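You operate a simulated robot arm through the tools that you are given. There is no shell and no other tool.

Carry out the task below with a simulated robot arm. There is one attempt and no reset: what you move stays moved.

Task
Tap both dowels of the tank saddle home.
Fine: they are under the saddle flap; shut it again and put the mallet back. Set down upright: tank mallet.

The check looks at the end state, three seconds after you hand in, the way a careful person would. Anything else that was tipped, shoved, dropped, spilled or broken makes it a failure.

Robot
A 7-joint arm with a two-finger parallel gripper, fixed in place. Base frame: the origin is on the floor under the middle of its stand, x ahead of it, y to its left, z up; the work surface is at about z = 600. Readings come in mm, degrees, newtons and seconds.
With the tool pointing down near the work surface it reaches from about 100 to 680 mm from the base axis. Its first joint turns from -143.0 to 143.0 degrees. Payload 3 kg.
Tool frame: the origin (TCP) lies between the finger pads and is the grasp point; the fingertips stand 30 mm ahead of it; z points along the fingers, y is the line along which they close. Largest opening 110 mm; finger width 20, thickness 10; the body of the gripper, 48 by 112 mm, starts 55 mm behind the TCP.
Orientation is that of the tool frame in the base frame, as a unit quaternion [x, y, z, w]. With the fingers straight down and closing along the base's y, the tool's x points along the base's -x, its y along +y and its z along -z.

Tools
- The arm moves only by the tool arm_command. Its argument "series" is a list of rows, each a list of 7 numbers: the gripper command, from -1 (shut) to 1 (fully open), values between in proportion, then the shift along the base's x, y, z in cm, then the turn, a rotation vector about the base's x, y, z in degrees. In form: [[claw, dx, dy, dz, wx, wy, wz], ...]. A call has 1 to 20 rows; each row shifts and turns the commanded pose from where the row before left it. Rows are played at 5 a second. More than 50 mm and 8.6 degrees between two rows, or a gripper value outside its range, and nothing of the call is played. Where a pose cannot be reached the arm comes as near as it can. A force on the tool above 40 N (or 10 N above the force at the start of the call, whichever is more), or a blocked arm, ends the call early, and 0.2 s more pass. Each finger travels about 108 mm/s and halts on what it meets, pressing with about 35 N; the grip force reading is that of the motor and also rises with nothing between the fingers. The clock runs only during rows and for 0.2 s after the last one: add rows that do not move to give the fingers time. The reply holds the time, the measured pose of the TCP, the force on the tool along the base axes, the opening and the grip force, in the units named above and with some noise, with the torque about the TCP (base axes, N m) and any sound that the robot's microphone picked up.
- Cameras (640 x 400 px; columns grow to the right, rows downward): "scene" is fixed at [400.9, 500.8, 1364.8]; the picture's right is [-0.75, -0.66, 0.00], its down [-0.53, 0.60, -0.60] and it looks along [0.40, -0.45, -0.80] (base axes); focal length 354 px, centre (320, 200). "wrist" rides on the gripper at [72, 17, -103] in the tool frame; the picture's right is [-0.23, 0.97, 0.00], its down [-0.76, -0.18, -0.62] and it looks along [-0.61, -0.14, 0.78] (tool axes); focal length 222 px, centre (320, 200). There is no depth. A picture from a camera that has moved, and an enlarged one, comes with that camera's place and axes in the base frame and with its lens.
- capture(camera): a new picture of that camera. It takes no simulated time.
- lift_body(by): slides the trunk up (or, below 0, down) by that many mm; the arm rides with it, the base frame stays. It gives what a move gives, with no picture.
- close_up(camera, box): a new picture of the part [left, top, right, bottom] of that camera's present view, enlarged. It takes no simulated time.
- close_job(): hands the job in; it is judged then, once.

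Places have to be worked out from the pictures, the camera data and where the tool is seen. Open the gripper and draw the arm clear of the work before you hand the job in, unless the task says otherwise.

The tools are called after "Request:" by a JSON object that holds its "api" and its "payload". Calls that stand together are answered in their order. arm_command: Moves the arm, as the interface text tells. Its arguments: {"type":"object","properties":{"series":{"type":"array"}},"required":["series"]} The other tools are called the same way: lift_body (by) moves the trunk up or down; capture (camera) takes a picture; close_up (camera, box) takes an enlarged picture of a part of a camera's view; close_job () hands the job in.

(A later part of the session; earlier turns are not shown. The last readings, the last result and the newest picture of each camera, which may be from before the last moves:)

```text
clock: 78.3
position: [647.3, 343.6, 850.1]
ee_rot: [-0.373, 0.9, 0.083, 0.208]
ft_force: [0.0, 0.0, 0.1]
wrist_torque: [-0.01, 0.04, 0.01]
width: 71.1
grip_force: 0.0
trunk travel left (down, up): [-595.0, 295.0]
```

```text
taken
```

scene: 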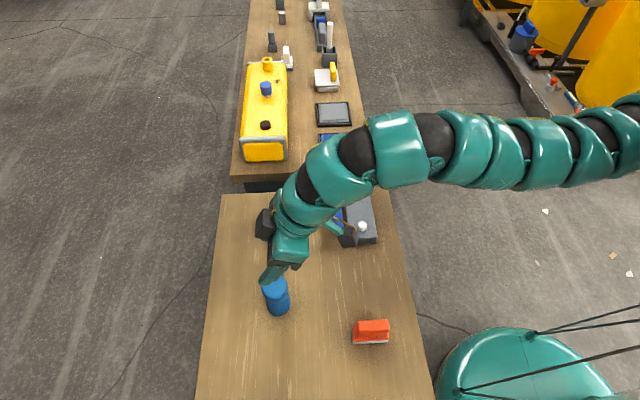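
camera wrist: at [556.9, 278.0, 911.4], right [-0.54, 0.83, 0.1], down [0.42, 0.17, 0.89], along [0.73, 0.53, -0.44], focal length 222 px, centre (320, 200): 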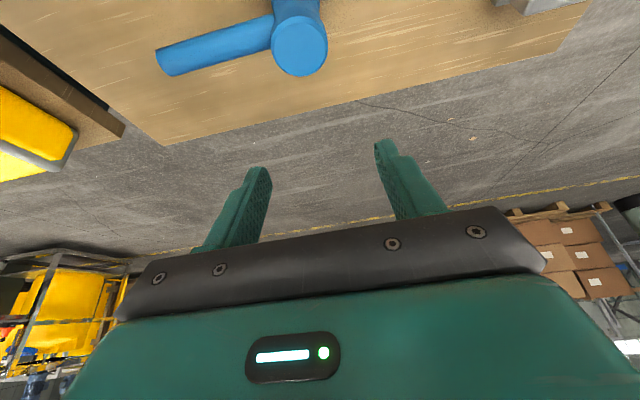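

The tilted pose reaches above the mallet (TCP 647, 344, 850). I zoom in to fix the mallet's exact position before descending.

Request:
{"api": "close_up", "payload": {"camera": "wrist", "box": [140, 0, 380, 110]}}

Request:
{"api": "close_up", "payload": {"camera": "scene", "box": [230, 200, 330, 340]}}

```text
2.67 times, centred on (260, 55) of wrist
camera zoom: at [556.9, 278.0, 911.4], right [-0.54, 0.83, 0.1], down [0.42, 0.17, 0.89], along [0.73, 0.53, -0.44], focal length 592 px, centre (480, 587)
```

zoom: 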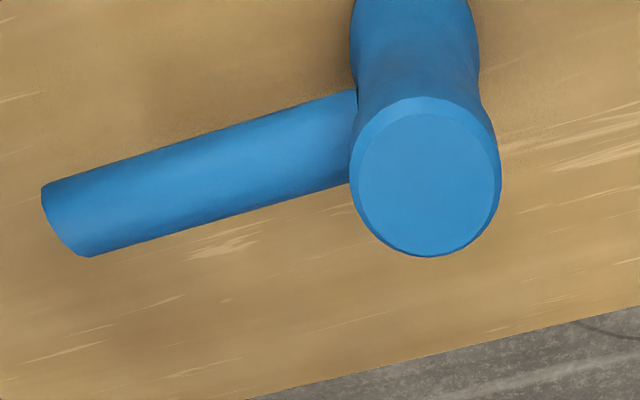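

```text
2.86 times, centred on (280, 270) of scene
camera zoom: at [400.9, 500.8, 1364.8], right [-0.75, -0.66, 0.0], down [-0.53, 0.6, -0.6], along [0.4, -0.45, -0.8], focal length 1010 px, centre (434, 0)
```

zoom: 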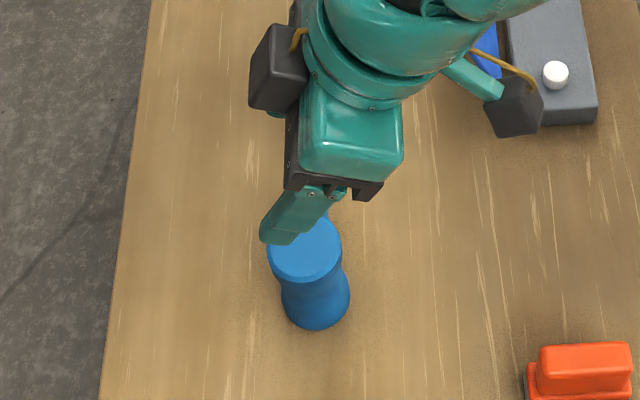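

Head axis at about (658.5, 346.5), top z ≈ 693–698. I align the tilted tool (TCP 654, 342), open to about 80 mm, and descend with the trunk so the arm posture stays the same.

Request:
{"api": "arm_command", "payload": {"series": [[0.45, 0.68, -0.14, 0, 0, 0, 0], [0.45, 0, 0, 0, 0, 0, 0]]}}

Request:
{"api": "lift_body", "payload": {"by": -100}}

Request:
{"api": "capture", "payload": {"camera": "wrist"}}

Request:
{"api": "close_up", "payload": {"camera": "scene", "box": [230, 200, 330, 340]}}

```text
clock: 78.9
position: [653.6, 343.7, 849.8]
ee_rot: [-0.374, 0.9, 0.084, 0.207]
ft_force: [-0.2, 0.6, -0.4]
wrist_torque: [-0.02, 0.0, -0.01]
width: 80.0
grip_force: 0.0
trunk travel left (down, up): [-595.0, 295.0]
```

```text
clock: 80.3
position: [654.1, 342.4, 750.3]
ee_rot: [-0.373, 0.9, 0.083, 0.208]
ft_force: [-0.2, -0.6, 0.4]
wrist_torque: [-0.03, 0.01, 0.0]
width: 79.7
grip_force: 0.0
trunk travel left (down, up): [-495.0, 395.0]
```

```text
taken
camera wrist: at [563.6, 276.7, 811.1], right [-0.54, 0.83, 0.09], down [0.41, 0.17, 0.89], along [0.73, 0.53, -0.44], focal length 222 px, centre (320, 200)
```

wrist: 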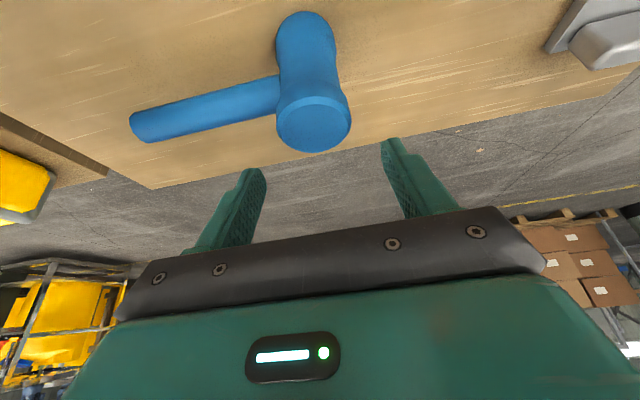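

```text
2.86 times, centred on (280, 270) of scene
camera zoom: at [400.9, 500.8, 1364.8], right [-0.75, -0.66, 0.0], down [-0.53, 0.6, -0.6], along [0.4, -0.45, -0.8], focal length 1010 px, centre (434, 0)
```

zoom: 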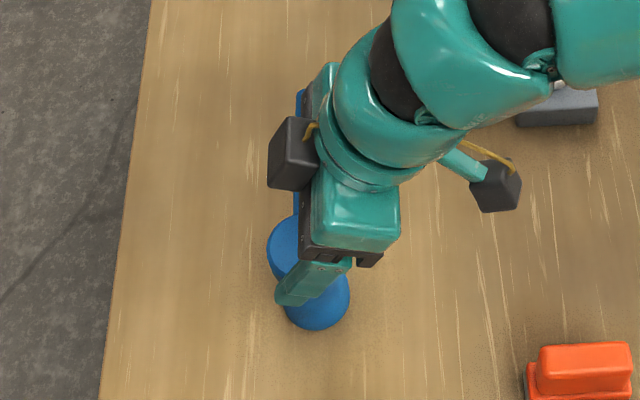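

Still well clear above the head. I zoom to confirm that the head is centred between the fingers.

Request:
{"api": "close_up", "payload": {"camera": "wrist", "box": [110, 0, 430, 220]}}

```text
1.82 times, centred on (270, 110) of wrist
camera zoom: at [563.6, 276.7, 811.1], right [-0.54, 0.83, 0.09], down [0.41, 0.17, 0.89], along [0.73, 0.53, -0.44], focal length 404 px, centre (411, 364)
```

zoom: 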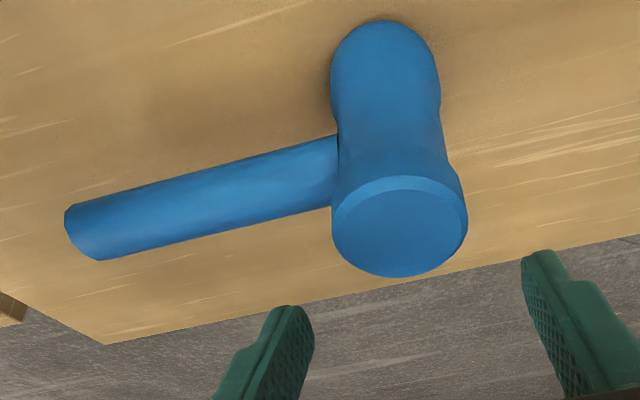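

Head axis confirmed at about (656, 346), top z ≈ 697; it is centred between the fingers. I lower 50 mm more with the trunk.

Request:
{"api": "lift_body", "payload": {"by": -50}}

Request:
{"api": "close_up", "payload": {"camera": "wrist", "box": [110, 0, 430, 220]}}

Request:
{"api": "close_up", "payload": {"camera": "scene", "box": [230, 200, 330, 340]}}

```text
clock: 81.2
position: [653.9, 342.5, 699.9]
ee_rot: [-0.373, 0.9, 0.083, 0.209]
ft_force: [0.5, -0.5, 1.7]
wrist_torque: [-0.03, -0.02, -0.02]
width: 79.9
grip_force: 1.0
trunk travel left (down, up): [-445.0, 445.0]
```

```text
1.82 times, centred on (270, 110) of wrist
camera zoom: at [563.6, 276.7, 760.9], right [-0.54, 0.83, 0.09], down [0.42, 0.17, 0.89], along [0.73, 0.53, -0.44], focal length 404 px, centre (411, 364)
```

zoom: 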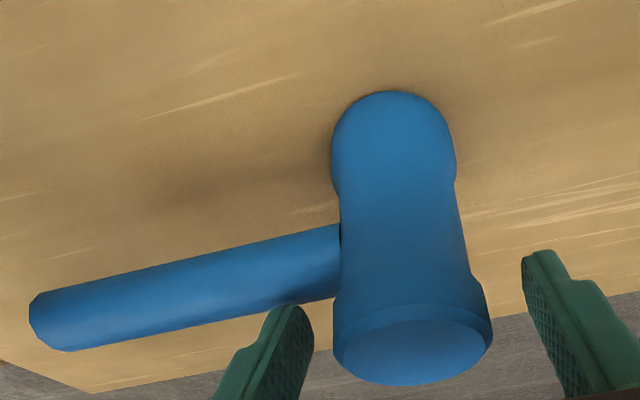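

```text
2.86 times, centred on (280, 270) of scene
camera zoom: at [400.9, 500.8, 1364.8], right [-0.75, -0.66, 0.0], down [-0.53, 0.6, -0.6], along [0.4, -0.45, -0.8], focal length 1010 px, centre (434, 0)
```

zoom: 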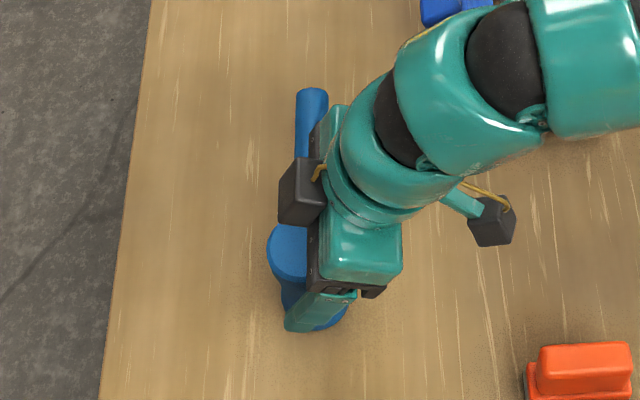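

Fingers straddle the head's upper rim above the handle. I close the gripper.

Request:
{"api": "arm_command", "payload": {"series": [[0.2, 0, 0, 0, 0, 0, 0], [0.0, 0, 0, 0, 0, 0, 0], [-0.2, 0, 0, 0, 0, 0, 0], [-1, 0, 0, 0, 0, 0, 0], [-1, 0, 0, 0, 0, 0, 0]]}}

Request:
{"api": "close_up", "payload": {"camera": "wrist", "box": [110, 0, 430, 220]}}

```text
clock: 82.4
position: [653.4, 342.5, 700.6]
ee_rot: [-0.373, 0.9, 0.084, 0.208]
ft_force: [0.4, -0.1, 1.1]
wrist_torque: [0.06, 0.15, 0.01]
width: 51.3
grip_force: 35.3
trunk travel left (down, up): [-445.0, 445.0]
```

```text
1.82 times, centred on (270, 110) of wrist
camera zoom: at [563.6, 276.7, 761.0], right [-0.54, 0.83, 0.09], down [0.41, 0.17, 0.89], along [0.73, 0.53, -0.44], focal length 404 px, centre (411, 364)
```

zoom: 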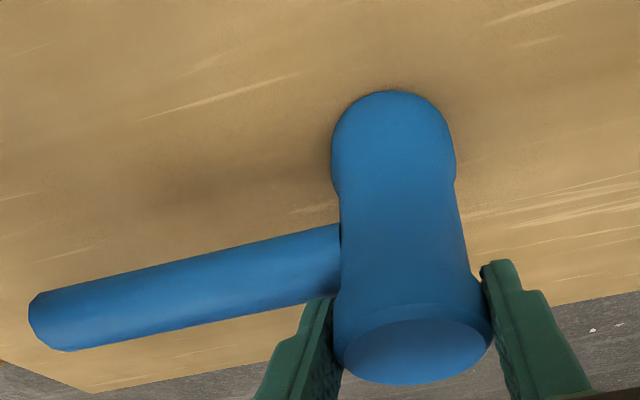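

Gripped at 51 mm. I lift a little with the trunk to test the hold.

Request:
{"api": "lift_body", "payload": {"by": 25}}

Request:
{"api": "close_up", "payload": {"camera": "wrist", "box": [110, 0, 430, 220]}}

Request:
{"api": "close_up", "payload": {"camera": "scene", "box": [230, 200, 330, 340]}}

```text
clock: 83.1
position: [654.3, 342.6, 723.8]
ee_rot: [-0.374, 0.9, 0.083, 0.207]
ft_force: [0.9, 0.1, -5.0]
wrist_torque: [0.04, 0.05, -0.01]
width: 51.4
grip_force: 35.5
trunk travel left (down, up): [-470.0, 420.0]
```

```text
1.82 times, centred on (270, 110) of wrist
camera zoom: at [563.8, 276.7, 785.5], right [-0.54, 0.83, 0.09], down [0.42, 0.17, 0.89], along [0.73, 0.53, -0.44], focal length 404 px, centre (411, 364)
```

zoom: 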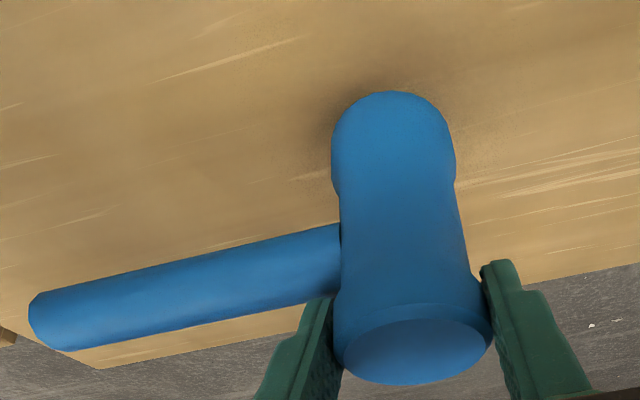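

```text
2.86 times, centred on (280, 270) of scene
camera zoom: at [400.9, 500.8, 1364.8], right [-0.75, -0.66, 0.0], down [-0.53, 0.6, -0.6], along [0.4, -0.45, -0.8], focal length 1010 px, centre (434, 0)
```

zoom: 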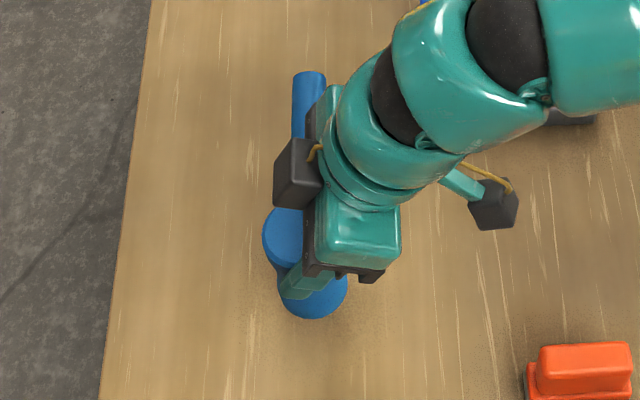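

The mallet hangs steady (about 5.5 N) with no slip; its base is 100 mm below the TCP. I estimate both dowel tops at z ≈ 640, near (634, 80) and (705, 8). I raise the trunk well above the open flap before travelling.

Request:
{"api": "lift_body", "payload": {"by": 185}}

Request:
{"api": "arm_command", "payload": {"series": [[-1, -0.3, -3.8, -0.8, 0, 0, 0], [-1, -0.3, -3.8, -0.8, 0, 0, 0], [-1, -0.3, -3.8, -0.8, 0, 0, 0], [-1, -0.3, -3.8, -0.8, 0, 0, 0], [-1, -0.35, -3.8, -0.8, 0, 0, 0], [-1, -0.35, -3.8, -0.8, 0, 0, 0], [-1, -0.35, -3.8, -0.8, 0, 0, 0], [-1, 0, 0, 0, 0, 0, 0]]}}

Request:
{"api": "capture", "payload": {"camera": "scene"}}

Request:
{"api": "capture", "payload": {"camera": "wrist"}}

```text
clock: 85.1
position: [654.4, 343.5, 910.3]
ee_rot: [-0.373, 0.9, 0.083, 0.207]
ft_force: [0.0, 0.5, -3.9]
wrist_torque: [0.02, 0.09, -0.01]
width: 51.2
grip_force: 35.6
trunk travel left (down, up): [-655.0, 235.0]
```

```text
clock: 86.9
position: [631.7, 78.0, 853.9]
ee_rot: [-0.374, 0.9, 0.084, 0.209]
ft_force: [-0.4, 0.1, -3.5]
wrist_torque: [0.02, 0.06, 0.02]
width: 51.5
grip_force: 35.4
trunk travel left (down, up): [-655.0, 235.0]
```

```text
taken
```

scene: 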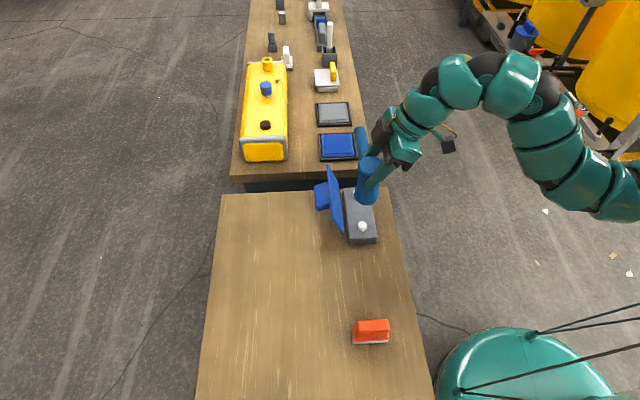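

```text
taken
camera wrist: at [542.0, 12.0, 914.9], right [-0.55, 0.83, 0.09], down [0.41, 0.17, 0.89], along [0.73, 0.53, -0.44], focal length 222 px, centre (320, 200)
```

wrist: 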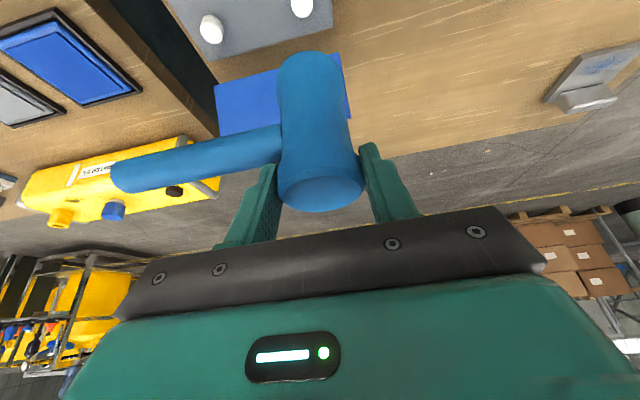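

The mallet hovers near the near dowel. I zoom to refine the dowel positions.

Request:
{"api": "close_up", "payload": {"camera": "wrist", "box": [160, 0, 360, 110]}}

Request:
{"api": "close_up", "payload": {"camera": "scene", "box": [320, 150, 400, 250]}}

```text
3.20 times, centred on (260, 55) of wrist
camera zoom: at [542.0, 12.0, 914.9], right [-0.55, 0.83, 0.09], down [0.41, 0.17, 0.89], along [0.73, 0.53, -0.44], focal length 711 px, centre (512, 664)
```

zoom: 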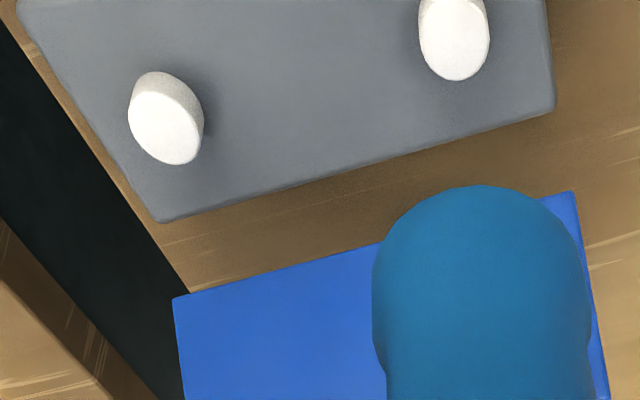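

```text
4.00 times, centred on (360, 200) of scene
camera zoom: at [400.9, 500.8, 1364.8], right [-0.75, -0.66, 0.0], down [-0.53, 0.6, -0.6], along [0.4, -0.45, -0.8], focal length 1414 px, centre (160, 200)
```

zoom: 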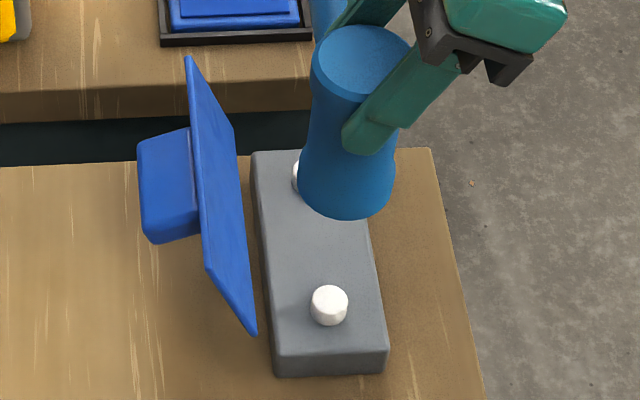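

Near dowel at about (633, 79), far dowel at about (702, 8). I align over the near dowel and descend to leave roughly 10 mm of gap.

Request:
{"api": "arm_command", "payload": {"series": [[-1, -0.12, -0.23, -3.5, 0, 0, 0], [-1, 0, 0, -3.5, 0, 0, 0], [-1, 0, 0, -3.2, 0, 0, 0], [-1, 0, 0, 0, 0, 0, 0]]}}

Request:
{"api": "close_up", "payload": {"camera": "scene", "box": [320, 150, 400, 250]}}

Request:
{"api": "capture", "payload": {"camera": "wrist"}}

```text
clock: 87.9
position: [631.4, 76.1, 751.9]
ee_rot: [-0.373, 0.9, 0.084, 0.208]
ft_force: [-0.2, 0.5, -4.6]
wrist_torque: [0.07, 0.04, -0.01]
width: 51.5
grip_force: 35.0
trunk travel left (down, up): [-655.0, 235.0]
```

```text
4.00 times, centred on (360, 200) of scene
camera zoom: at [400.9, 500.8, 1364.8], right [-0.75, -0.66, 0.0], down [-0.53, 0.6, -0.6], along [0.4, -0.45, -0.8], focal length 1414 px, centre (160, 200)
```

zoom: 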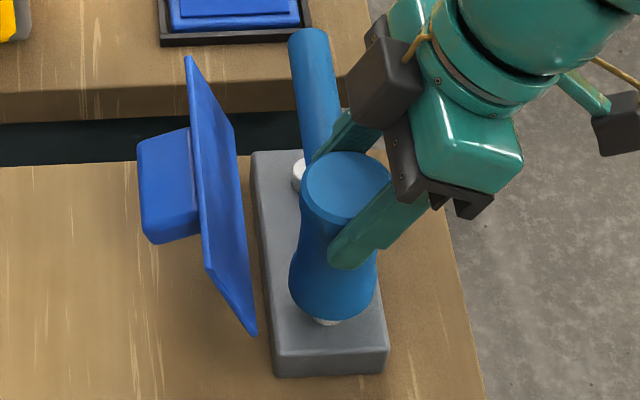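

```text
taken
camera wrist: at [540.9, 9.1, 812.7], right [-0.54, 0.83, 0.1], down [0.42, 0.17, 0.89], along [0.73, 0.53, -0.44], focal length 222 px, centre (320, 200)
```

wrist: 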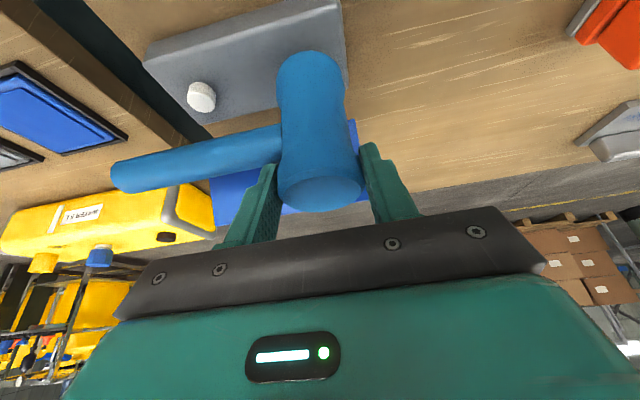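

The head is directly over the near dowel. I lower slowly to find contact.

Request:
{"api": "arm_command", "payload": {"series": [[-1, 0, 0, -0.3, 0, 0, 0], [-1, 0, 0, -0.3, 0, 0, 0], [-1, 0, 0, -0.2, 0, 0, 0], [-1, 0, 0, -0.2, 0, 0, 0], [-1, 0, 0, -0.2, 0, 0, 0], [-1, 0, 0, 0, 0, 0, 0]]}}

```text
clock: 89.3
position: [630.8, 74.7, 739.9]
ee_rot: [-0.373, 0.9, 0.083, 0.209]
ft_force: [-0.4, -1.2, 11.6]
wrist_torque: [-0.03, 0.1, -0.01]
width: 51.5
grip_force: 35.5
trunk travel left (down, up): [-655.0, 235.0]
```

Contact at TCP z ≈ 740 (dowel top ≈ 640) with about 16 N. I press a bit further to see whether it moves under steady load.

Request:
{"api": "arm_command", "payload": {"series": [[-1, 0, 0, -0.15, 0, 0, 0], [-1, 0, 0, -0.1, 0, 0, 0], [-1, 0, 0, 0, 0, 0, 0]]}}

```text
clock: 90.1
position: [630.8, 75.1, 739.1]
ee_rot: [-0.373, 0.9, 0.084, 0.21]
ft_force: [3.5, -1.1, 25.3]
wrist_torque: [0.15, -0.27, -0.02]
width: 51.5
grip_force: 34.8
trunk travel left (down, up): [-655.0, 235.0]
```

Steady pressure of about 30 N does not move it, so it needs a real tap. I raise 30 mm and strike down.

Request:
{"api": "arm_command", "payload": {"series": [[-1, 0, 0, 1.5, 0, 0, 0], [-1, 0, 0, 1.75, 0, 0, 0], [-1, 0, 0, 0, 0, 0, 0], [-1, 0, 0, -3.4, 0, 0, 0], [-1, 0, 0, 0.5, 0, 0, 0], [-1, 0, 0, 0, 0, 0, 0]]}}

Request:
{"api": "close_up", "payload": {"camera": "scene", "box": [320, 150, 400, 250]}}

Request:
{"api": "capture", "payload": {"camera": "wrist"}}

```text
clock: 91.5
position: [631.2, 75.0, 740.2]
ee_rot: [-0.374, 0.9, 0.084, 0.208]
ft_force: [0.6, 0.0, -3.7]
wrist_torque: [0.03, 0.04, -0.02]
width: 51.5
grip_force: 34.8
trunk travel left (down, up): [-655.0, 235.0]
```

```text
4.00 times, centred on (360, 200) of scene
camera zoom: at [400.9, 500.8, 1364.8], right [-0.75, -0.66, 0.0], down [-0.53, 0.6, -0.6], along [0.4, -0.45, -0.8], focal length 1414 px, centre (160, 200)
```

zoom: 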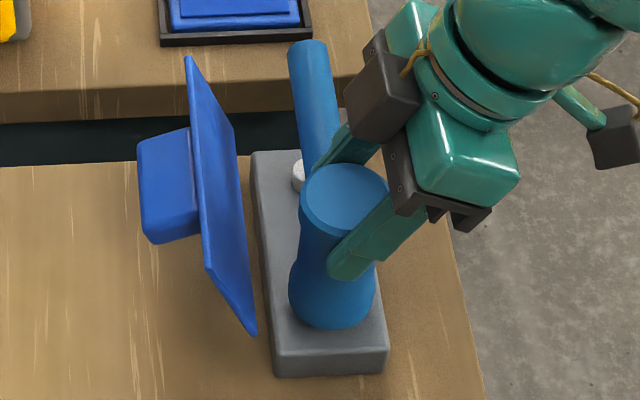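

```text
taken
camera wrist: at [540.6, 8.6, 801.6], right [-0.54, 0.83, 0.09], down [0.42, 0.17, 0.89], along [0.73, 0.53, -0.44], focal length 222 px, centre (320, 200)
```

wrist: 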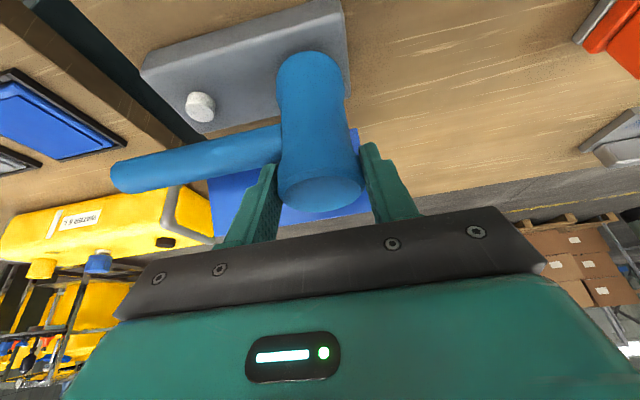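

No stop and no contact at 740 now; I feel for the dowel again to see if it sank.

Request:
{"api": "arm_command", "payload": {"series": [[-1, 0, 0, -0.2, 0, 0, 0], [-1, 0, 0, -0.2, 0, 0, 0], [-1, 0, 0, 0, 0, 0, 0]]}}

```text
clock: 92.3
position: [630.7, 75.4, 737.1]
ee_rot: [-0.373, 0.9, 0.083, 0.21]
ft_force: [-0.7, -1.4, 6.8]
wrist_torque: [0.05, 0.23, 0.0]
width: 51.5
grip_force: 34.7
trunk travel left (down, up): [-655.0, 235.0]
```

The tap drove it about 3 mm. I strike again, faster, from 45 mm above.

Request:
{"api": "arm_command", "payload": {"series": [[-1, 0, 0, 2.3, 0, 0, 0], [-1, 0, 0, 2.3, 0, 0, 0], [-1, 0, 0, 0, 0, 0, 0], [-1, 0, 0, -4.95, 0, 0, 0], [-1, 0, 0, 0.5, 0, 0, 0], [-1, 0, 0, 0, 0, 0, 0]]}}

Request:
{"api": "arm_command", "payload": {"series": [[-1, 0, 0, -0.1, 0, 0, 0], [-1, 0, 0, 0, 0, 0, 0]]}}

```text
clock: 93.7
position: [631.5, 75.4, 738.5]
ee_rot: [-0.372, 0.901, 0.083, 0.208]
ft_force: [1.4, -0.2, -4.5]
wrist_torque: [0.02, 0.09, -0.01]
width: 51.6
grip_force: 35.3
trunk travel left (down, up): [-655.0, 235.0]
```

```text
clock: 94.3
position: [631.2, 75.5, 736.7]
ee_rot: [-0.373, 0.9, 0.083, 0.207]
ft_force: [-0.7, 0.4, -4.0]
wrist_torque: [0.06, 0.09, -0.01]
width: 51.5
grip_force: 35.2
trunk travel left (down, up): [-655.0, 235.0]
```

It sank further. I strike with more follow-through (commanding about 15 mm below the present dowel top; the force stop will catch it).

Request:
{"api": "arm_command", "payload": {"series": [[-1, 0, 0, 1.7, 0, 0, 0], [-1, 0, 0, 1.8, 0, 0, 0], [-1, 0, 0, 0, 0, 0, 0], [-1, 0, 0, -4.95, 0, 0, 0], [-1, 0, 0, 1.0, 0, 0, 0], [-1, 0, 0, 0, 0, 0, 0]]}}

Request:
{"api": "close_up", "payload": {"camera": "scene", "box": [320, 150, 400, 250]}}

```text
clock: 95.7
position: [630.5, 74.7, 731.6]
ee_rot: [-0.374, 0.9, 0.083, 0.207]
ft_force: [0.2, 0.5, -3.7]
wrist_torque: [0.06, 0.08, -0.01]
width: 51.6
grip_force: 35.1
trunk travel left (down, up): [-655.0, 235.0]
```

```text
4.00 times, centred on (360, 200) of scene
camera zoom: at [400.9, 500.8, 1364.8], right [-0.75, -0.66, 0.0], down [-0.53, 0.6, -0.6], along [0.4, -0.45, -0.8], focal length 1414 px, centre (160, 200)
```

zoom: 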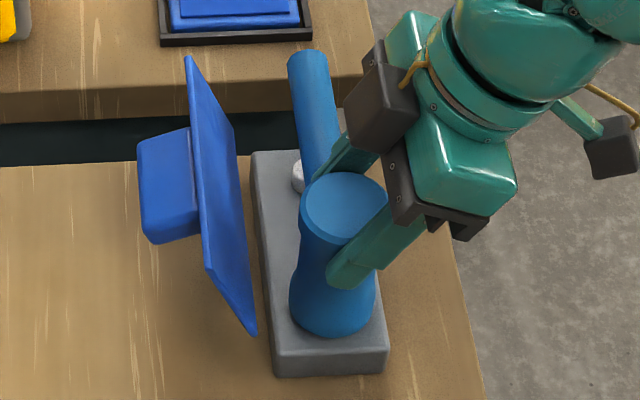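

No contact even at 731.6, so the dowel went in a good way. I feel downward for its present height.

Request:
{"api": "arm_command", "payload": {"series": [[-1, 0, 0, -0.2, 0, 0, 0], [-1, 0, 0, -0.2, 0, 0, 0], [-1, 0, 0, 0, 0, 0, 0]]}}

Request:
{"api": "arm_command", "payload": {"series": [[-1, 0, 0, -0.2, 0, 0, 0], [-1, 0, 0, -0.2, 0, 0, 0], [-1, 0, 0, 0, 0, 0, 0]]}}

```text
clock: 96.5
position: [629.6, 73.8, 729.8]
ee_rot: [-0.373, 0.9, 0.083, 0.209]
ft_force: [-1.5, -2.3, 5.5]
wrist_torque: [-0.11, 0.14, -0.02]
width: 51.8
grip_force: 35.0
trunk travel left (down, up): [-655.0, 235.0]
```

```text
clock: 97.4
position: [630.3, 74.4, 728.7]
ee_rot: [-0.373, 0.899, 0.084, 0.212]
ft_force: [-15.6, -9.0, 24.3]
wrist_torque: [-0.53, 1.17, 0.03]
width: 51.5
grip_force: 35.0
trunk travel left (down, up): [-655.0, 235.0]
stopped in row 3: the force on the tool passed its limit at 42 N (the readings are from after the stop); the commanded pose is now the measured one
```

Contact again near TCP z = 729 (about 11 mm lower than at first). I lift clear and look at the dowel.

Request:
{"api": "arm_command", "payload": {"series": [[-1, 0, 0, 2.0, 0, 0, 0], [-1, 0, 0, 4.5, 0, 0, 0], [-1, 0, 0, 4.5, 0, 0, 0], [-1, 0, 0, 0, 0, 0, 0]]}}

Request:
{"api": "close_up", "payload": {"camera": "scene", "box": [330, 180, 400, 250]}}

Request:
{"api": "close_up", "payload": {"camera": "wrist", "box": [160, 0, 360, 110]}}

```text
clock: 98.4
position: [632.3, 74.3, 836.6]
ee_rot: [-0.373, 0.9, 0.083, 0.21]
ft_force: [0.3, 0.1, -3.5]
wrist_torque: [0.03, 0.04, 0.01]
width: 51.4
grip_force: 35.0
trunk travel left (down, up): [-655.0, 235.0]
```

```text
5.71 times, centred on (365, 215) of scene
camera zoom: at [400.9, 500.8, 1364.8], right [-0.75, -0.66, 0.0], down [-0.53, 0.6, -0.6], along [0.4, -0.45, -0.8], focal length 2020 px, centre (63, 114)
```

zoom: 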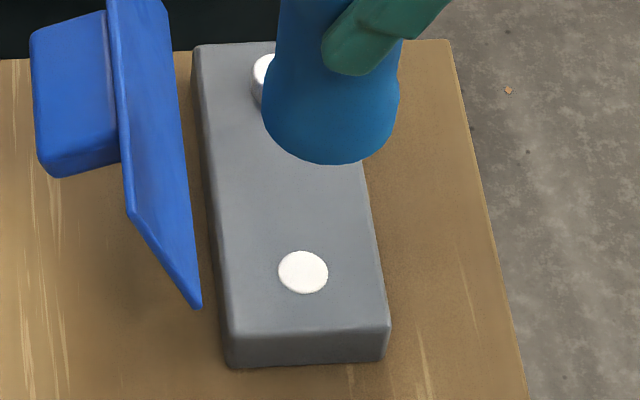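

```text
3.20 times, centred on (260, 55) of wrist
camera zoom: at [541.9, 8.8, 897.3], right [-0.54, 0.83, 0.09], down [0.41, 0.17, 0.9], along [0.73, 0.53, -0.43], focal length 711 px, centre (512, 664)
```

zoom: 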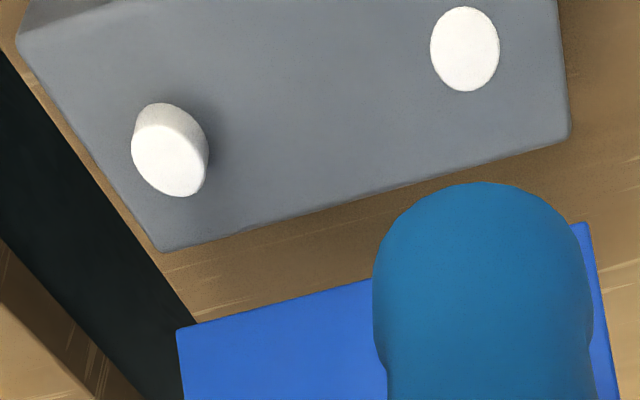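

The near dowel now looks flush with the block. I check it at higher magnification.

Request:
{"api": "close_up", "payload": {"camera": "scene", "box": [350, 215, 380, 235]}}

Request:
{"api": "close_up", "payload": {"camera": "wrist", "box": [280, 0, 340, 40]}}

```text
16.00 times, centred on (365, 225) of scene
camera zoom: at [400.9, 500.8, 1364.8], right [-0.75, -0.66, 0.0], down [-0.53, 0.6, -0.6], along [0.4, -0.45, -0.8], focal length 5657 px, centre (-400, -200)
```

zoom: 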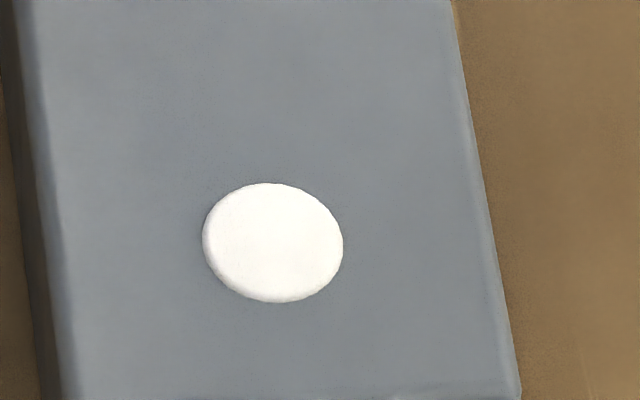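

```text
10.00 times, centred on (310, 20) of wrist
camera zoom: at [541.9, 8.8, 897.3], right [-0.54, 0.83, 0.09], down [0.41, 0.17, 0.9], along [0.73, 0.53, -0.43], focal length 2221 px, centre (420, 2000)
```

zoom: 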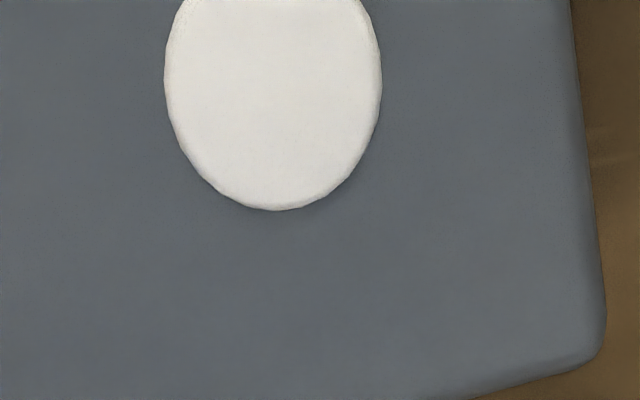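

The near dowel is home. I move along the block to the far dowel at the same height and descend to just above it.

Request:
{"api": "arm_command", "payload": {"series": [[-1, 2.3, -2.3, 0, 0, 0, 0], [-1, 2.3, -2.3, 0, 0, 0, 0], [-1, 2.2, -2.3, 0, 0, 0, 0], [-1, 0, 0, -4.2, 0, 0, 0], [-1, 0, 0, -4.2, 0, 0, 0], [-1, 0, 0, 0, 0, 0, 0]]}}

Request:
{"api": "close_up", "payload": {"camera": "scene", "box": [320, 150, 400, 250]}}

Request:
{"api": "capture", "payload": {"camera": "wrist"}}

```text
clock: 99.8
position: [699.7, 7.7, 753.7]
ee_rot: [-0.372, 0.9, 0.084, 0.211]
ft_force: [0.4, -0.4, -4.1]
wrist_torque: [0.07, 0.07, 0.01]
width: 51.7
grip_force: 34.9
trunk travel left (down, up): [-655.0, 235.0]
```

```text
4.00 times, centred on (360, 200) of scene
camera zoom: at [400.9, 500.8, 1364.8], right [-0.75, -0.66, 0.0], down [-0.53, 0.6, -0.6], along [0.4, -0.45, -0.8], focal length 1414 px, centre (160, 200)
```

zoom: 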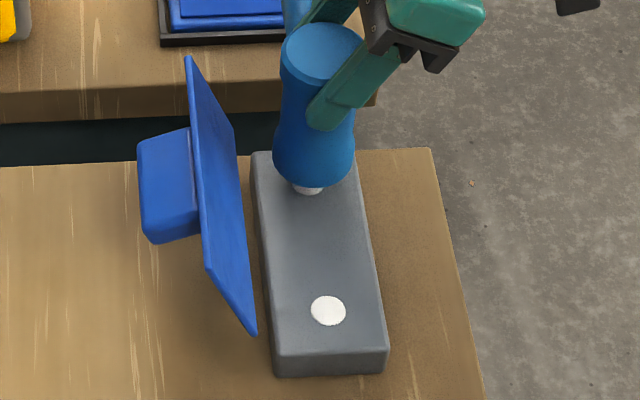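

```text
taken
camera wrist: at [609.3, -60.2, 813.8], right [-0.54, 0.83, 0.09], down [0.41, 0.17, 0.9], along [0.73, 0.53, -0.43], focal length 222 px, centre (320, 200)
```

wrist: 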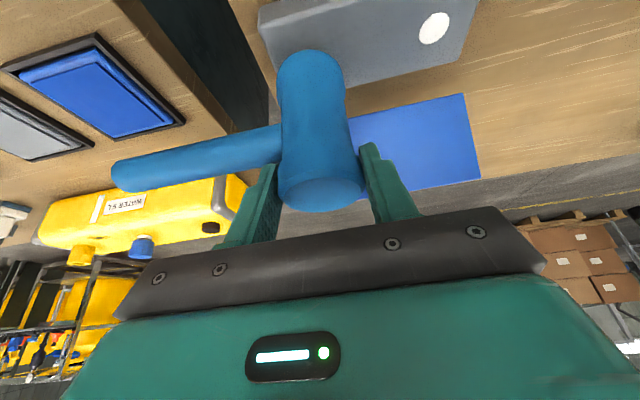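

The head is over the far dowel. I feel for contact first.

Request:
{"api": "arm_command", "payload": {"series": [[-1, 0.05, 0.02, -0.4, 0, 0, 0], [-1, 0, 0, -0.3, 0, 0, 0], [-1, 0, 0, -0.3, 0, 0, 0], [-1, 0, 0, -0.2, 0, 0, 0], [-1, 0, 0, 0, 0, 0, 0]]}}

```text
clock: 101.0
position: [700.7, 5.5, 741.7]
ee_rot: [-0.374, 0.899, 0.084, 0.211]
ft_force: [0.2, 0.4, 3.3]
wrist_torque: [0.07, 0.05, 0.02]
width: 51.6
grip_force: 35.1
trunk travel left (down, up): [-655.0, 235.0]
```

Contact at about 742. I strike with follow-through: 35 mm up, then 50 mm down.

Request:
{"api": "arm_command", "payload": {"series": [[-1, 0, 0, 1.7, 0, 0, 0], [-1, 0, 0, 1.8, 0, 0, 0], [-1, 0, 0, 0, 0, 0, 0], [-1, 0, 0, -4.8, 0, 0, 0], [-1, 0, 0, 1.0, 0, 0, 0], [-1, 0, 0, 0, 0, 0, 0]]}}

Request:
{"api": "close_up", "payload": {"camera": "scene", "box": [320, 150, 400, 250]}}

```text
clock: 102.4
position: [699.3, 5.5, 738.4]
ee_rot: [-0.372, 0.9, 0.084, 0.211]
ft_force: [1.9, 0.9, 4.3]
wrist_torque: [0.19, -0.14, 0.02]
width: 51.9
grip_force: 34.3
trunk travel left (down, up): [-655.0, 235.0]
```

```text
4.00 times, centred on (360, 200) of scene
camera zoom: at [400.9, 500.8, 1364.8], right [-0.75, -0.66, 0.0], down [-0.53, 0.6, -0.6], along [0.4, -0.45, -0.8], focal length 1414 px, centre (160, 200)
```

zoom: 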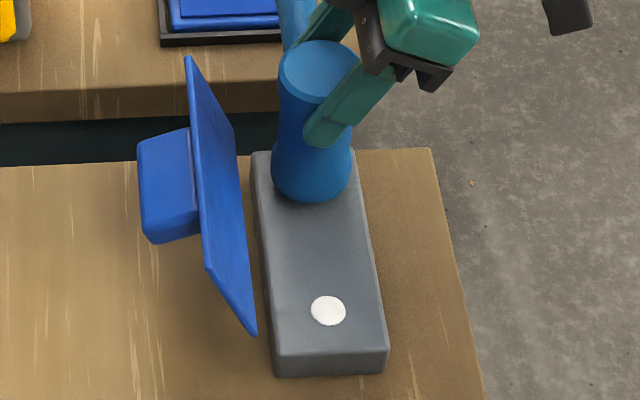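

It sank about 4 mm. I strike again.

Request:
{"api": "arm_command", "payload": {"series": [[-1, 0, 0, 1.7, 0, 0, 0], [-1, 0, 0, 1.6, 0, 0, 0], [-1, 0, 0, 0, 0, 0, 0], [-1, 0, 0, -4.9, 0, 0, 0], [-1, 0, 0, 1.0, 0, 0, 0], [-1, 0, 0, 0, 0, 0, 0]]}}

Request:
{"api": "arm_command", "payload": {"series": [[-1, 0, 0, -0.2, 0, 0, 0], [-1, 0, 0, 0, 0, 0, 0]]}}

```text
clock: 103.8
position: [701.3, 6.0, 732.9]
ee_rot: [-0.373, 0.899, 0.084, 0.212]
ft_force: [8.2, 2.6, 13.8]
wrist_torque: [0.35, -0.92, -0.04]
width: 51.7
grip_force: 34.7
trunk travel left (down, up): [-655.0, 235.0]
```

```text
clock: 104.4
position: [700.7, 6.5, 731.5]
ee_rot: [-0.373, 0.899, 0.083, 0.213]
ft_force: [6.6, 0.9, 22.8]
wrist_torque: [0.33, -0.86, -0.02]
width: 51.4
grip_force: 34.5
trunk travel left (down, up): [-655.0, 235.0]
```

Now about 733. One more strike.

Request:
{"api": "arm_command", "payload": {"series": [[-1, 0, 0, 1.9, 0, 0, 0], [-1, 0, 0, 1.9, 0, 0, 0], [-1, 0, 0, 0, 0, 0, 0], [-1, 0, 0, -4.95, 0, 0, 0], [-1, 0, 0, 0.8, 0, 0, 0], [-1, 0, 0, 0, 0, 0, 0]]}}

Request:
{"api": "close_up", "payload": {"camera": "scene", "box": [320, 150, 400, 250]}}

Request:
{"api": "capture", "payload": {"camera": "wrist"}}

```text
clock: 105.8
position: [702.7, 5.4, 728.3]
ee_rot: [-0.373, 0.899, 0.084, 0.214]
ft_force: [9.5, 2.4, 19.0]
wrist_torque: [0.36, -1.34, 0.08]
width: 51.7
grip_force: 34.9
trunk travel left (down, up): [-655.0, 235.0]
```

```text
4.00 times, centred on (360, 200) of scene
camera zoom: at [400.9, 500.8, 1364.8], right [-0.75, -0.66, 0.0], down [-0.53, 0.6, -0.6], along [0.4, -0.45, -0.8], focal length 1414 px, centre (160, 200)
```

zoom: 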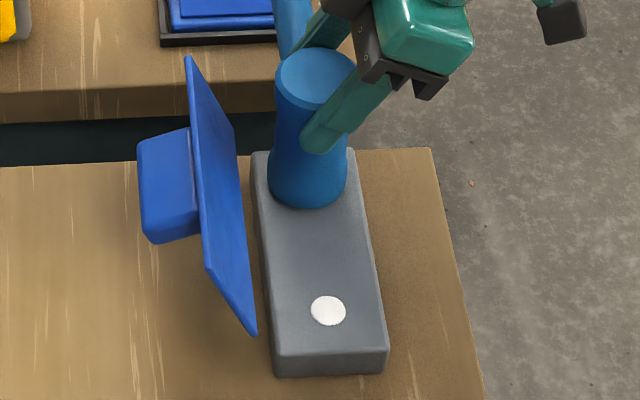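

```text
taken
camera wrist: at [611.2, -60.4, 789.4], right [-0.55, 0.83, 0.09], down [0.41, 0.17, 0.9], along [0.73, 0.53, -0.43], focal length 222 px, centre (320, 200)
```

wrist: 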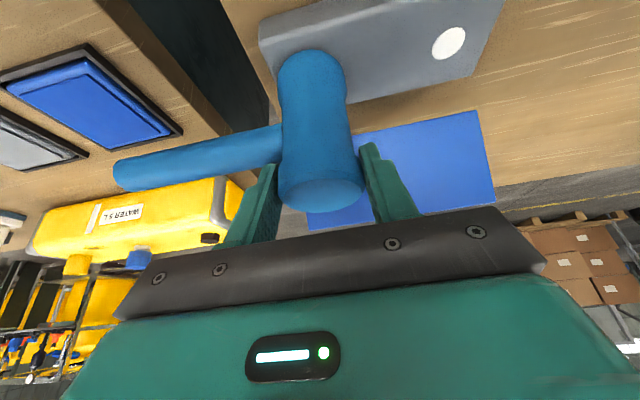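

Contact at 728, which matches the block-top level. I lift 100 mm and inspect the far dowel.

Request:
{"api": "arm_command", "payload": {"series": [[-1, 0, 0, 2.5, 0, 0, 0], [-1, 0, 0, 4.2, 0, 0, 0], [-1, 0, 0, 4.5, 0, 0, 0], [-1, -2.5, 2.5, 0, 0, 0, 0], [-1, -2.5, 2.5, 0, 0, 0, 0], [-1, 0, 0, 0, 0, 0, 0]]}}

Request:
{"api": "close_up", "payload": {"camera": "scene", "box": [320, 150, 400, 250]}}

Request:
{"api": "close_up", "payload": {"camera": "wrist", "box": [160, 0, 360, 110]}}

```text
clock: 107.2
position: [652.2, 56.3, 838.0]
ee_rot: [-0.372, 0.9, 0.083, 0.21]
ft_force: [0.6, 0.1, -3.0]
wrist_torque: [0.03, 0.06, 0.01]
width: 51.7
grip_force: 35.4
trunk travel left (down, up): [-655.0, 235.0]
```

```text
4.00 times, centred on (360, 200) of scene
camera zoom: at [400.9, 500.8, 1364.8], right [-0.75, -0.66, 0.0], down [-0.53, 0.6, -0.6], along [0.4, -0.45, -0.8], focal length 1414 px, centre (160, 200)
```

zoom: 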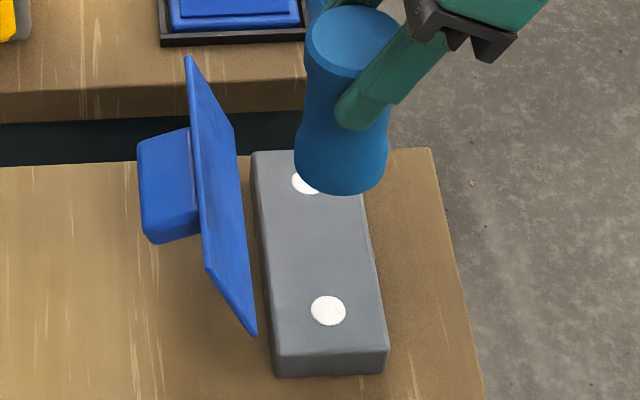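

```text
3.20 times, centred on (260, 55) of wrist
camera zoom: at [560.6, -10.2, 898.4], right [-0.54, 0.83, 0.09], down [0.41, 0.17, 0.9], along [0.73, 0.53, -0.43], focal length 711 px, centre (512, 664)
```

zoom: 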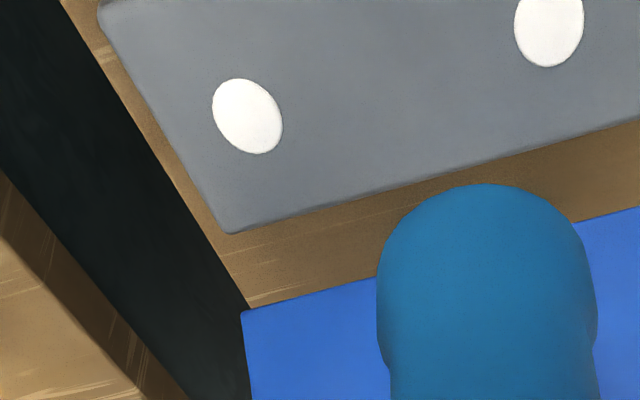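

Both look flush. I check each closely for any remaining proud edge.

Request:
{"api": "close_up", "payload": {"camera": "wrist", "box": [215, 10, 265, 60]}}

Request:
{"api": "close_up", "payload": {"camera": "wrist", "box": [300, 0, 360, 40]}}

Request:
{"api": "close_up", "payload": {"camera": "scene", "box": [345, 185, 385, 240]}}

```text
8.00 times, centred on (240, 35) of wrist
camera zoom: at [560.6, -10.2, 898.4], right [-0.54, 0.83, 0.09], down [0.41, 0.17, 0.9], along [0.73, 0.53, -0.43], focal length 1777 px, centre (960, 1520)
```

zoom: 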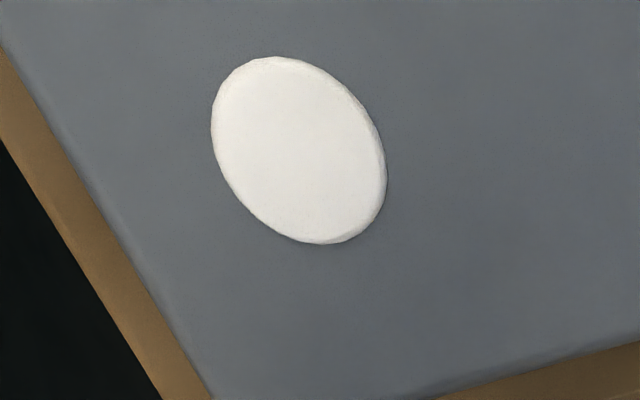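

```text
10.00 times, centred on (330, 20) of wrist
camera zoom: at [560.6, -10.2, 898.4], right [-0.54, 0.83, 0.09], down [0.41, 0.17, 0.9], along [0.73, 0.53, -0.43], focal length 2221 px, centre (220, 2000)
```

zoom: 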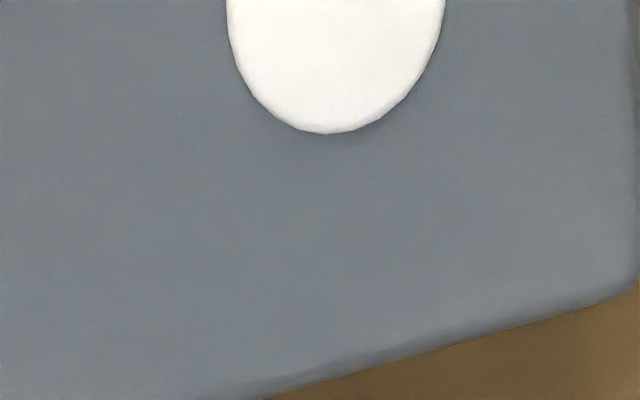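

```text
7.27 times, centred on (365, 212) of scene
camera zoom: at [400.9, 500.8, 1364.8], right [-0.75, -0.66, 0.0], down [-0.53, 0.6, -0.6], along [0.4, -0.45, -0.8], focal length 2572 px, centre (-7, 109)
```

zoom: 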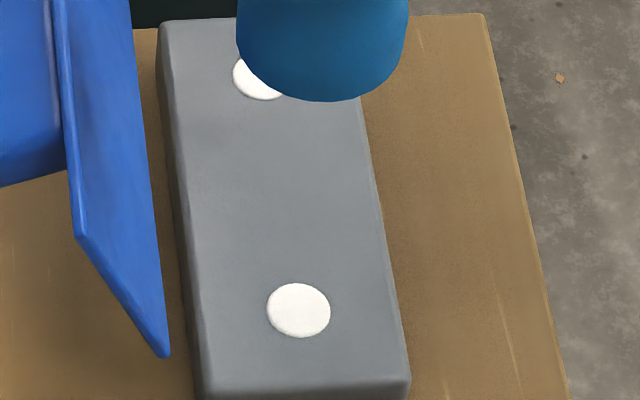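

They appear flush apart from a tiny rim. To be certain they are fully home I give each one more firm tap, far one first.

Request:
{"api": "arm_command", "payload": {"series": [[-1, 2.4, -2.4, 0, 0, 0, 0], [-1, 2.4, -2.4, 0, 0, 0, 0], [-1, 0, 0, -4.0, 0, 0, 0], [-1, 0, 0, -3.5, 0, 0, 0], [-1, 0, 0, 0, 0, 0, 0], [-1, 0, 0, -4.9, 0, 0, 0], [-1, 0, 0, 0.5, 0, 0, 0], [-1, 0, 0, 0, 0, 0, 0]]}}

```text
clock: 108.7
position: [702.3, 12.3, 729.5]
ee_rot: [-0.372, 0.898, 0.085, 0.217]
ft_force: [-18.5, -7.0, 26.5]
wrist_torque: [-0.48, 1.37, 0.0]
width: 51.8
grip_force: 34.7
trunk travel left (down, up): [-655.0, 235.0]
stopped in row 7: the force on the tool passed its limit at 98 N (the readings are from after the stop); the commanded pose is now the measured one
```

That hit a hard stop (98 N), so the far dowel is home. I lift and check that the mallet still sits well in the fingers.

Request:
{"api": "arm_command", "payload": {"series": [[-1, 0, -0.3, 1.5, 0, 0, 0], [-1, 0, -0.3, 2.0, 0, 0, 0], [-1, 0, 0, 2.0, 0, 0, 0], [-1, 0, 0, 0, 0, 0, 0]]}}

Request:
{"api": "capture", "payload": {"camera": "wrist"}}

Request:
{"api": "close_up", "payload": {"camera": "scene", "box": [310, 120, 410, 250]}}

```text
clock: 109.7
position: [702.2, 4.6, 781.1]
ee_rot: [-0.373, 0.899, 0.085, 0.215]
ft_force: [0.7, 0.2, -4.3]
wrist_torque: [0.06, 0.07, -0.01]
width: 51.7
grip_force: 35.0
trunk travel left (down, up): [-655.0, 235.0]
```

```text
taken
camera wrist: at [611.0, -62.5, 841.2], right [-0.54, 0.83, 0.09], down [0.4, 0.16, 0.9], along [0.73, 0.53, -0.42], focal length 222 px, centre (320, 200)
```

wrist: 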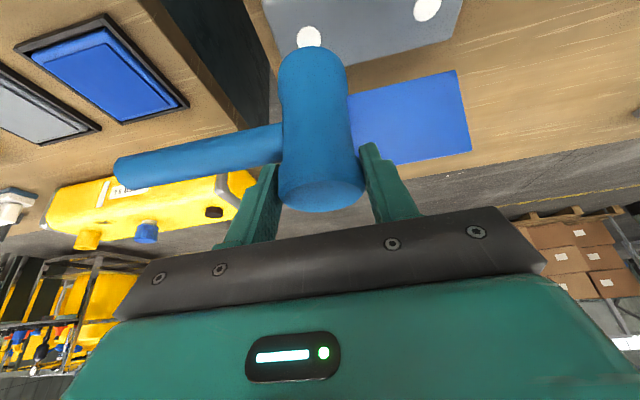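

```text
3.08 times, centred on (360, 185) of scene
camera zoom: at [400.9, 500.8, 1364.8], right [-0.75, -0.66, 0.0], down [-0.53, 0.6, -0.6], along [0.4, -0.45, -0.8], focal length 1088 px, centre (197, 246)
```

zoom: 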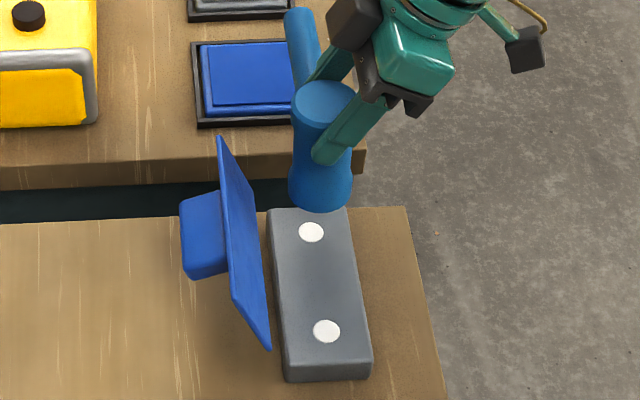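

The mallet sits unchanged in the grip. I correct the slight tilt drift (0.8°) and give the near dowel a final tap as well.

Request:
{"api": "arm_command", "payload": {"series": [[-1, -2.4, 2.37, 0, -0.3, 0.3, 0], [-1, -2.4, 2.37, 0, -0.27, 0.27, 0], [-1, -2.4, 2.37, 0, 0, 0, 0], [-1, 0, 0, -1.7, 0, 0, 0], [-1, 0, 0, 0, 0, 0, 0], [-1, 0, 0, -4.7, 0, 0, 0], [-1, 0, 0, 0.5, 0, 0, 0], [-1, 0, 0, 0, 0, 0, 0]]}}

Request:
{"api": "arm_command", "payload": {"series": [[-1, 0, 0, 1.5, 0, 0, 0], [-1, 0, 0, 2.5, 0, 0, 0], [-1, 0, 0, 4.0, 0, 0, 0], [-1, 0, 0, 0, 0, 0, 0]]}}

Request:
{"api": "close_up", "payload": {"camera": "scene", "box": [310, 120, 410, 250]}}

Request:
{"api": "capture", "payload": {"camera": "wrist"}}

```text
clock: 111.1
position: [632.2, 77.1, 730.6]
ee_rot: [-0.373, 0.899, 0.083, 0.215]
ft_force: [-13.8, -7.3, 17.8]
wrist_torque: [-0.44, 1.11, 0.05]
width: 52.0
grip_force: 35.2
trunk travel left (down, up): [-655.0, 235.0]
stopped in row 7: the force on the tool passed its limit at 99 N (the readings are from after the stop); the commanded pose is now the measured one
```

```text
clock: 112.1
position: [632.3, 77.1, 807.6]
ee_rot: [-0.374, 0.898, 0.084, 0.214]
ft_force: [-0.5, 0.0, -3.6]
wrist_torque: [0.05, 0.08, 0.02]
width: 51.8
grip_force: 35.0
trunk travel left (down, up): [-655.0, 235.0]
```

```text
3.08 times, centred on (360, 185) of scene
camera zoom: at [400.9, 500.8, 1364.8], right [-0.75, -0.66, 0.0], down [-0.53, 0.6, -0.6], along [0.4, -0.45, -0.8], focal length 1088 px, centre (197, 246)
```

zoom: 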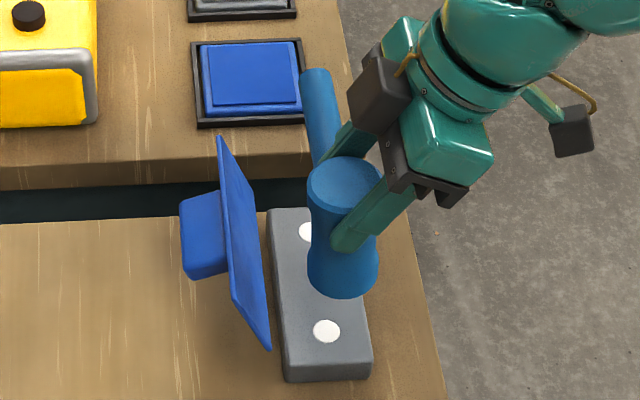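

```text
taken
camera wrist: at [541.6, 10.6, 867.8], right [-0.54, 0.83, 0.09], down [0.4, 0.17, 0.9], along [0.73, 0.53, -0.43], focal length 222 px, centre (320, 200)
```

wrist: 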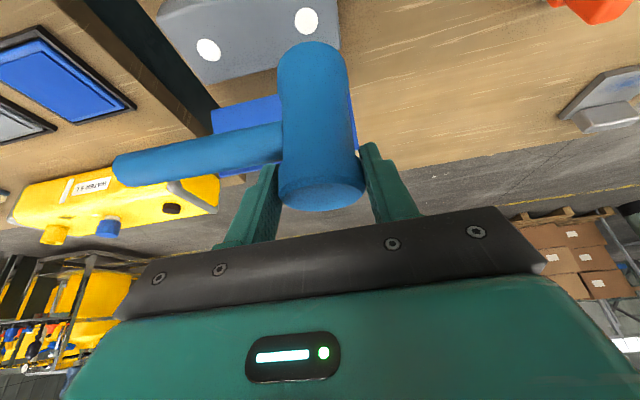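

Both dowels are fully home (hard stop at 99 N). The mallet may have tipped a few degrees in the fingers, so I measure it in close-up.

Request:
{"api": "close_up", "payload": {"camera": "scene", "box": [330, 150, 400, 230]}}

Request:
{"api": "close_up", "payload": {"camera": "wrist", "box": [110, 0, 430, 220]}}

```text
5.00 times, centred on (365, 190) of scene
camera zoom: at [400.9, 500.8, 1364.8], right [-0.75, -0.66, 0.0], down [-0.53, 0.6, -0.6], along [0.4, -0.45, -0.8], focal length 1768 px, centre (95, 250)
```

zoom: 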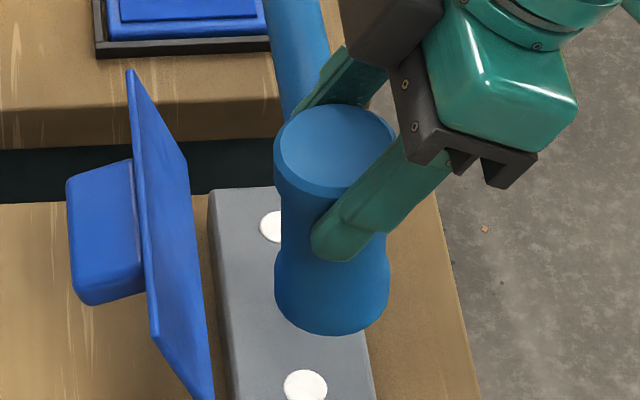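

```text
1.82 times, centred on (270, 110) of wrist
camera zoom: at [541.6, 10.6, 867.8], right [-0.54, 0.83, 0.09], down [0.4, 0.17, 0.9], along [0.73, 0.53, -0.43], focal length 404 px, centre (411, 364)
```

zoom: 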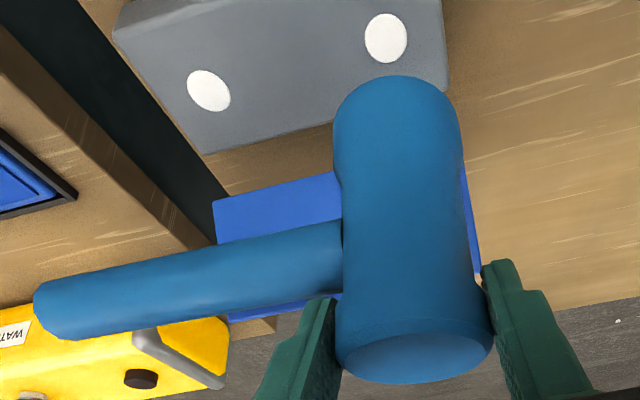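

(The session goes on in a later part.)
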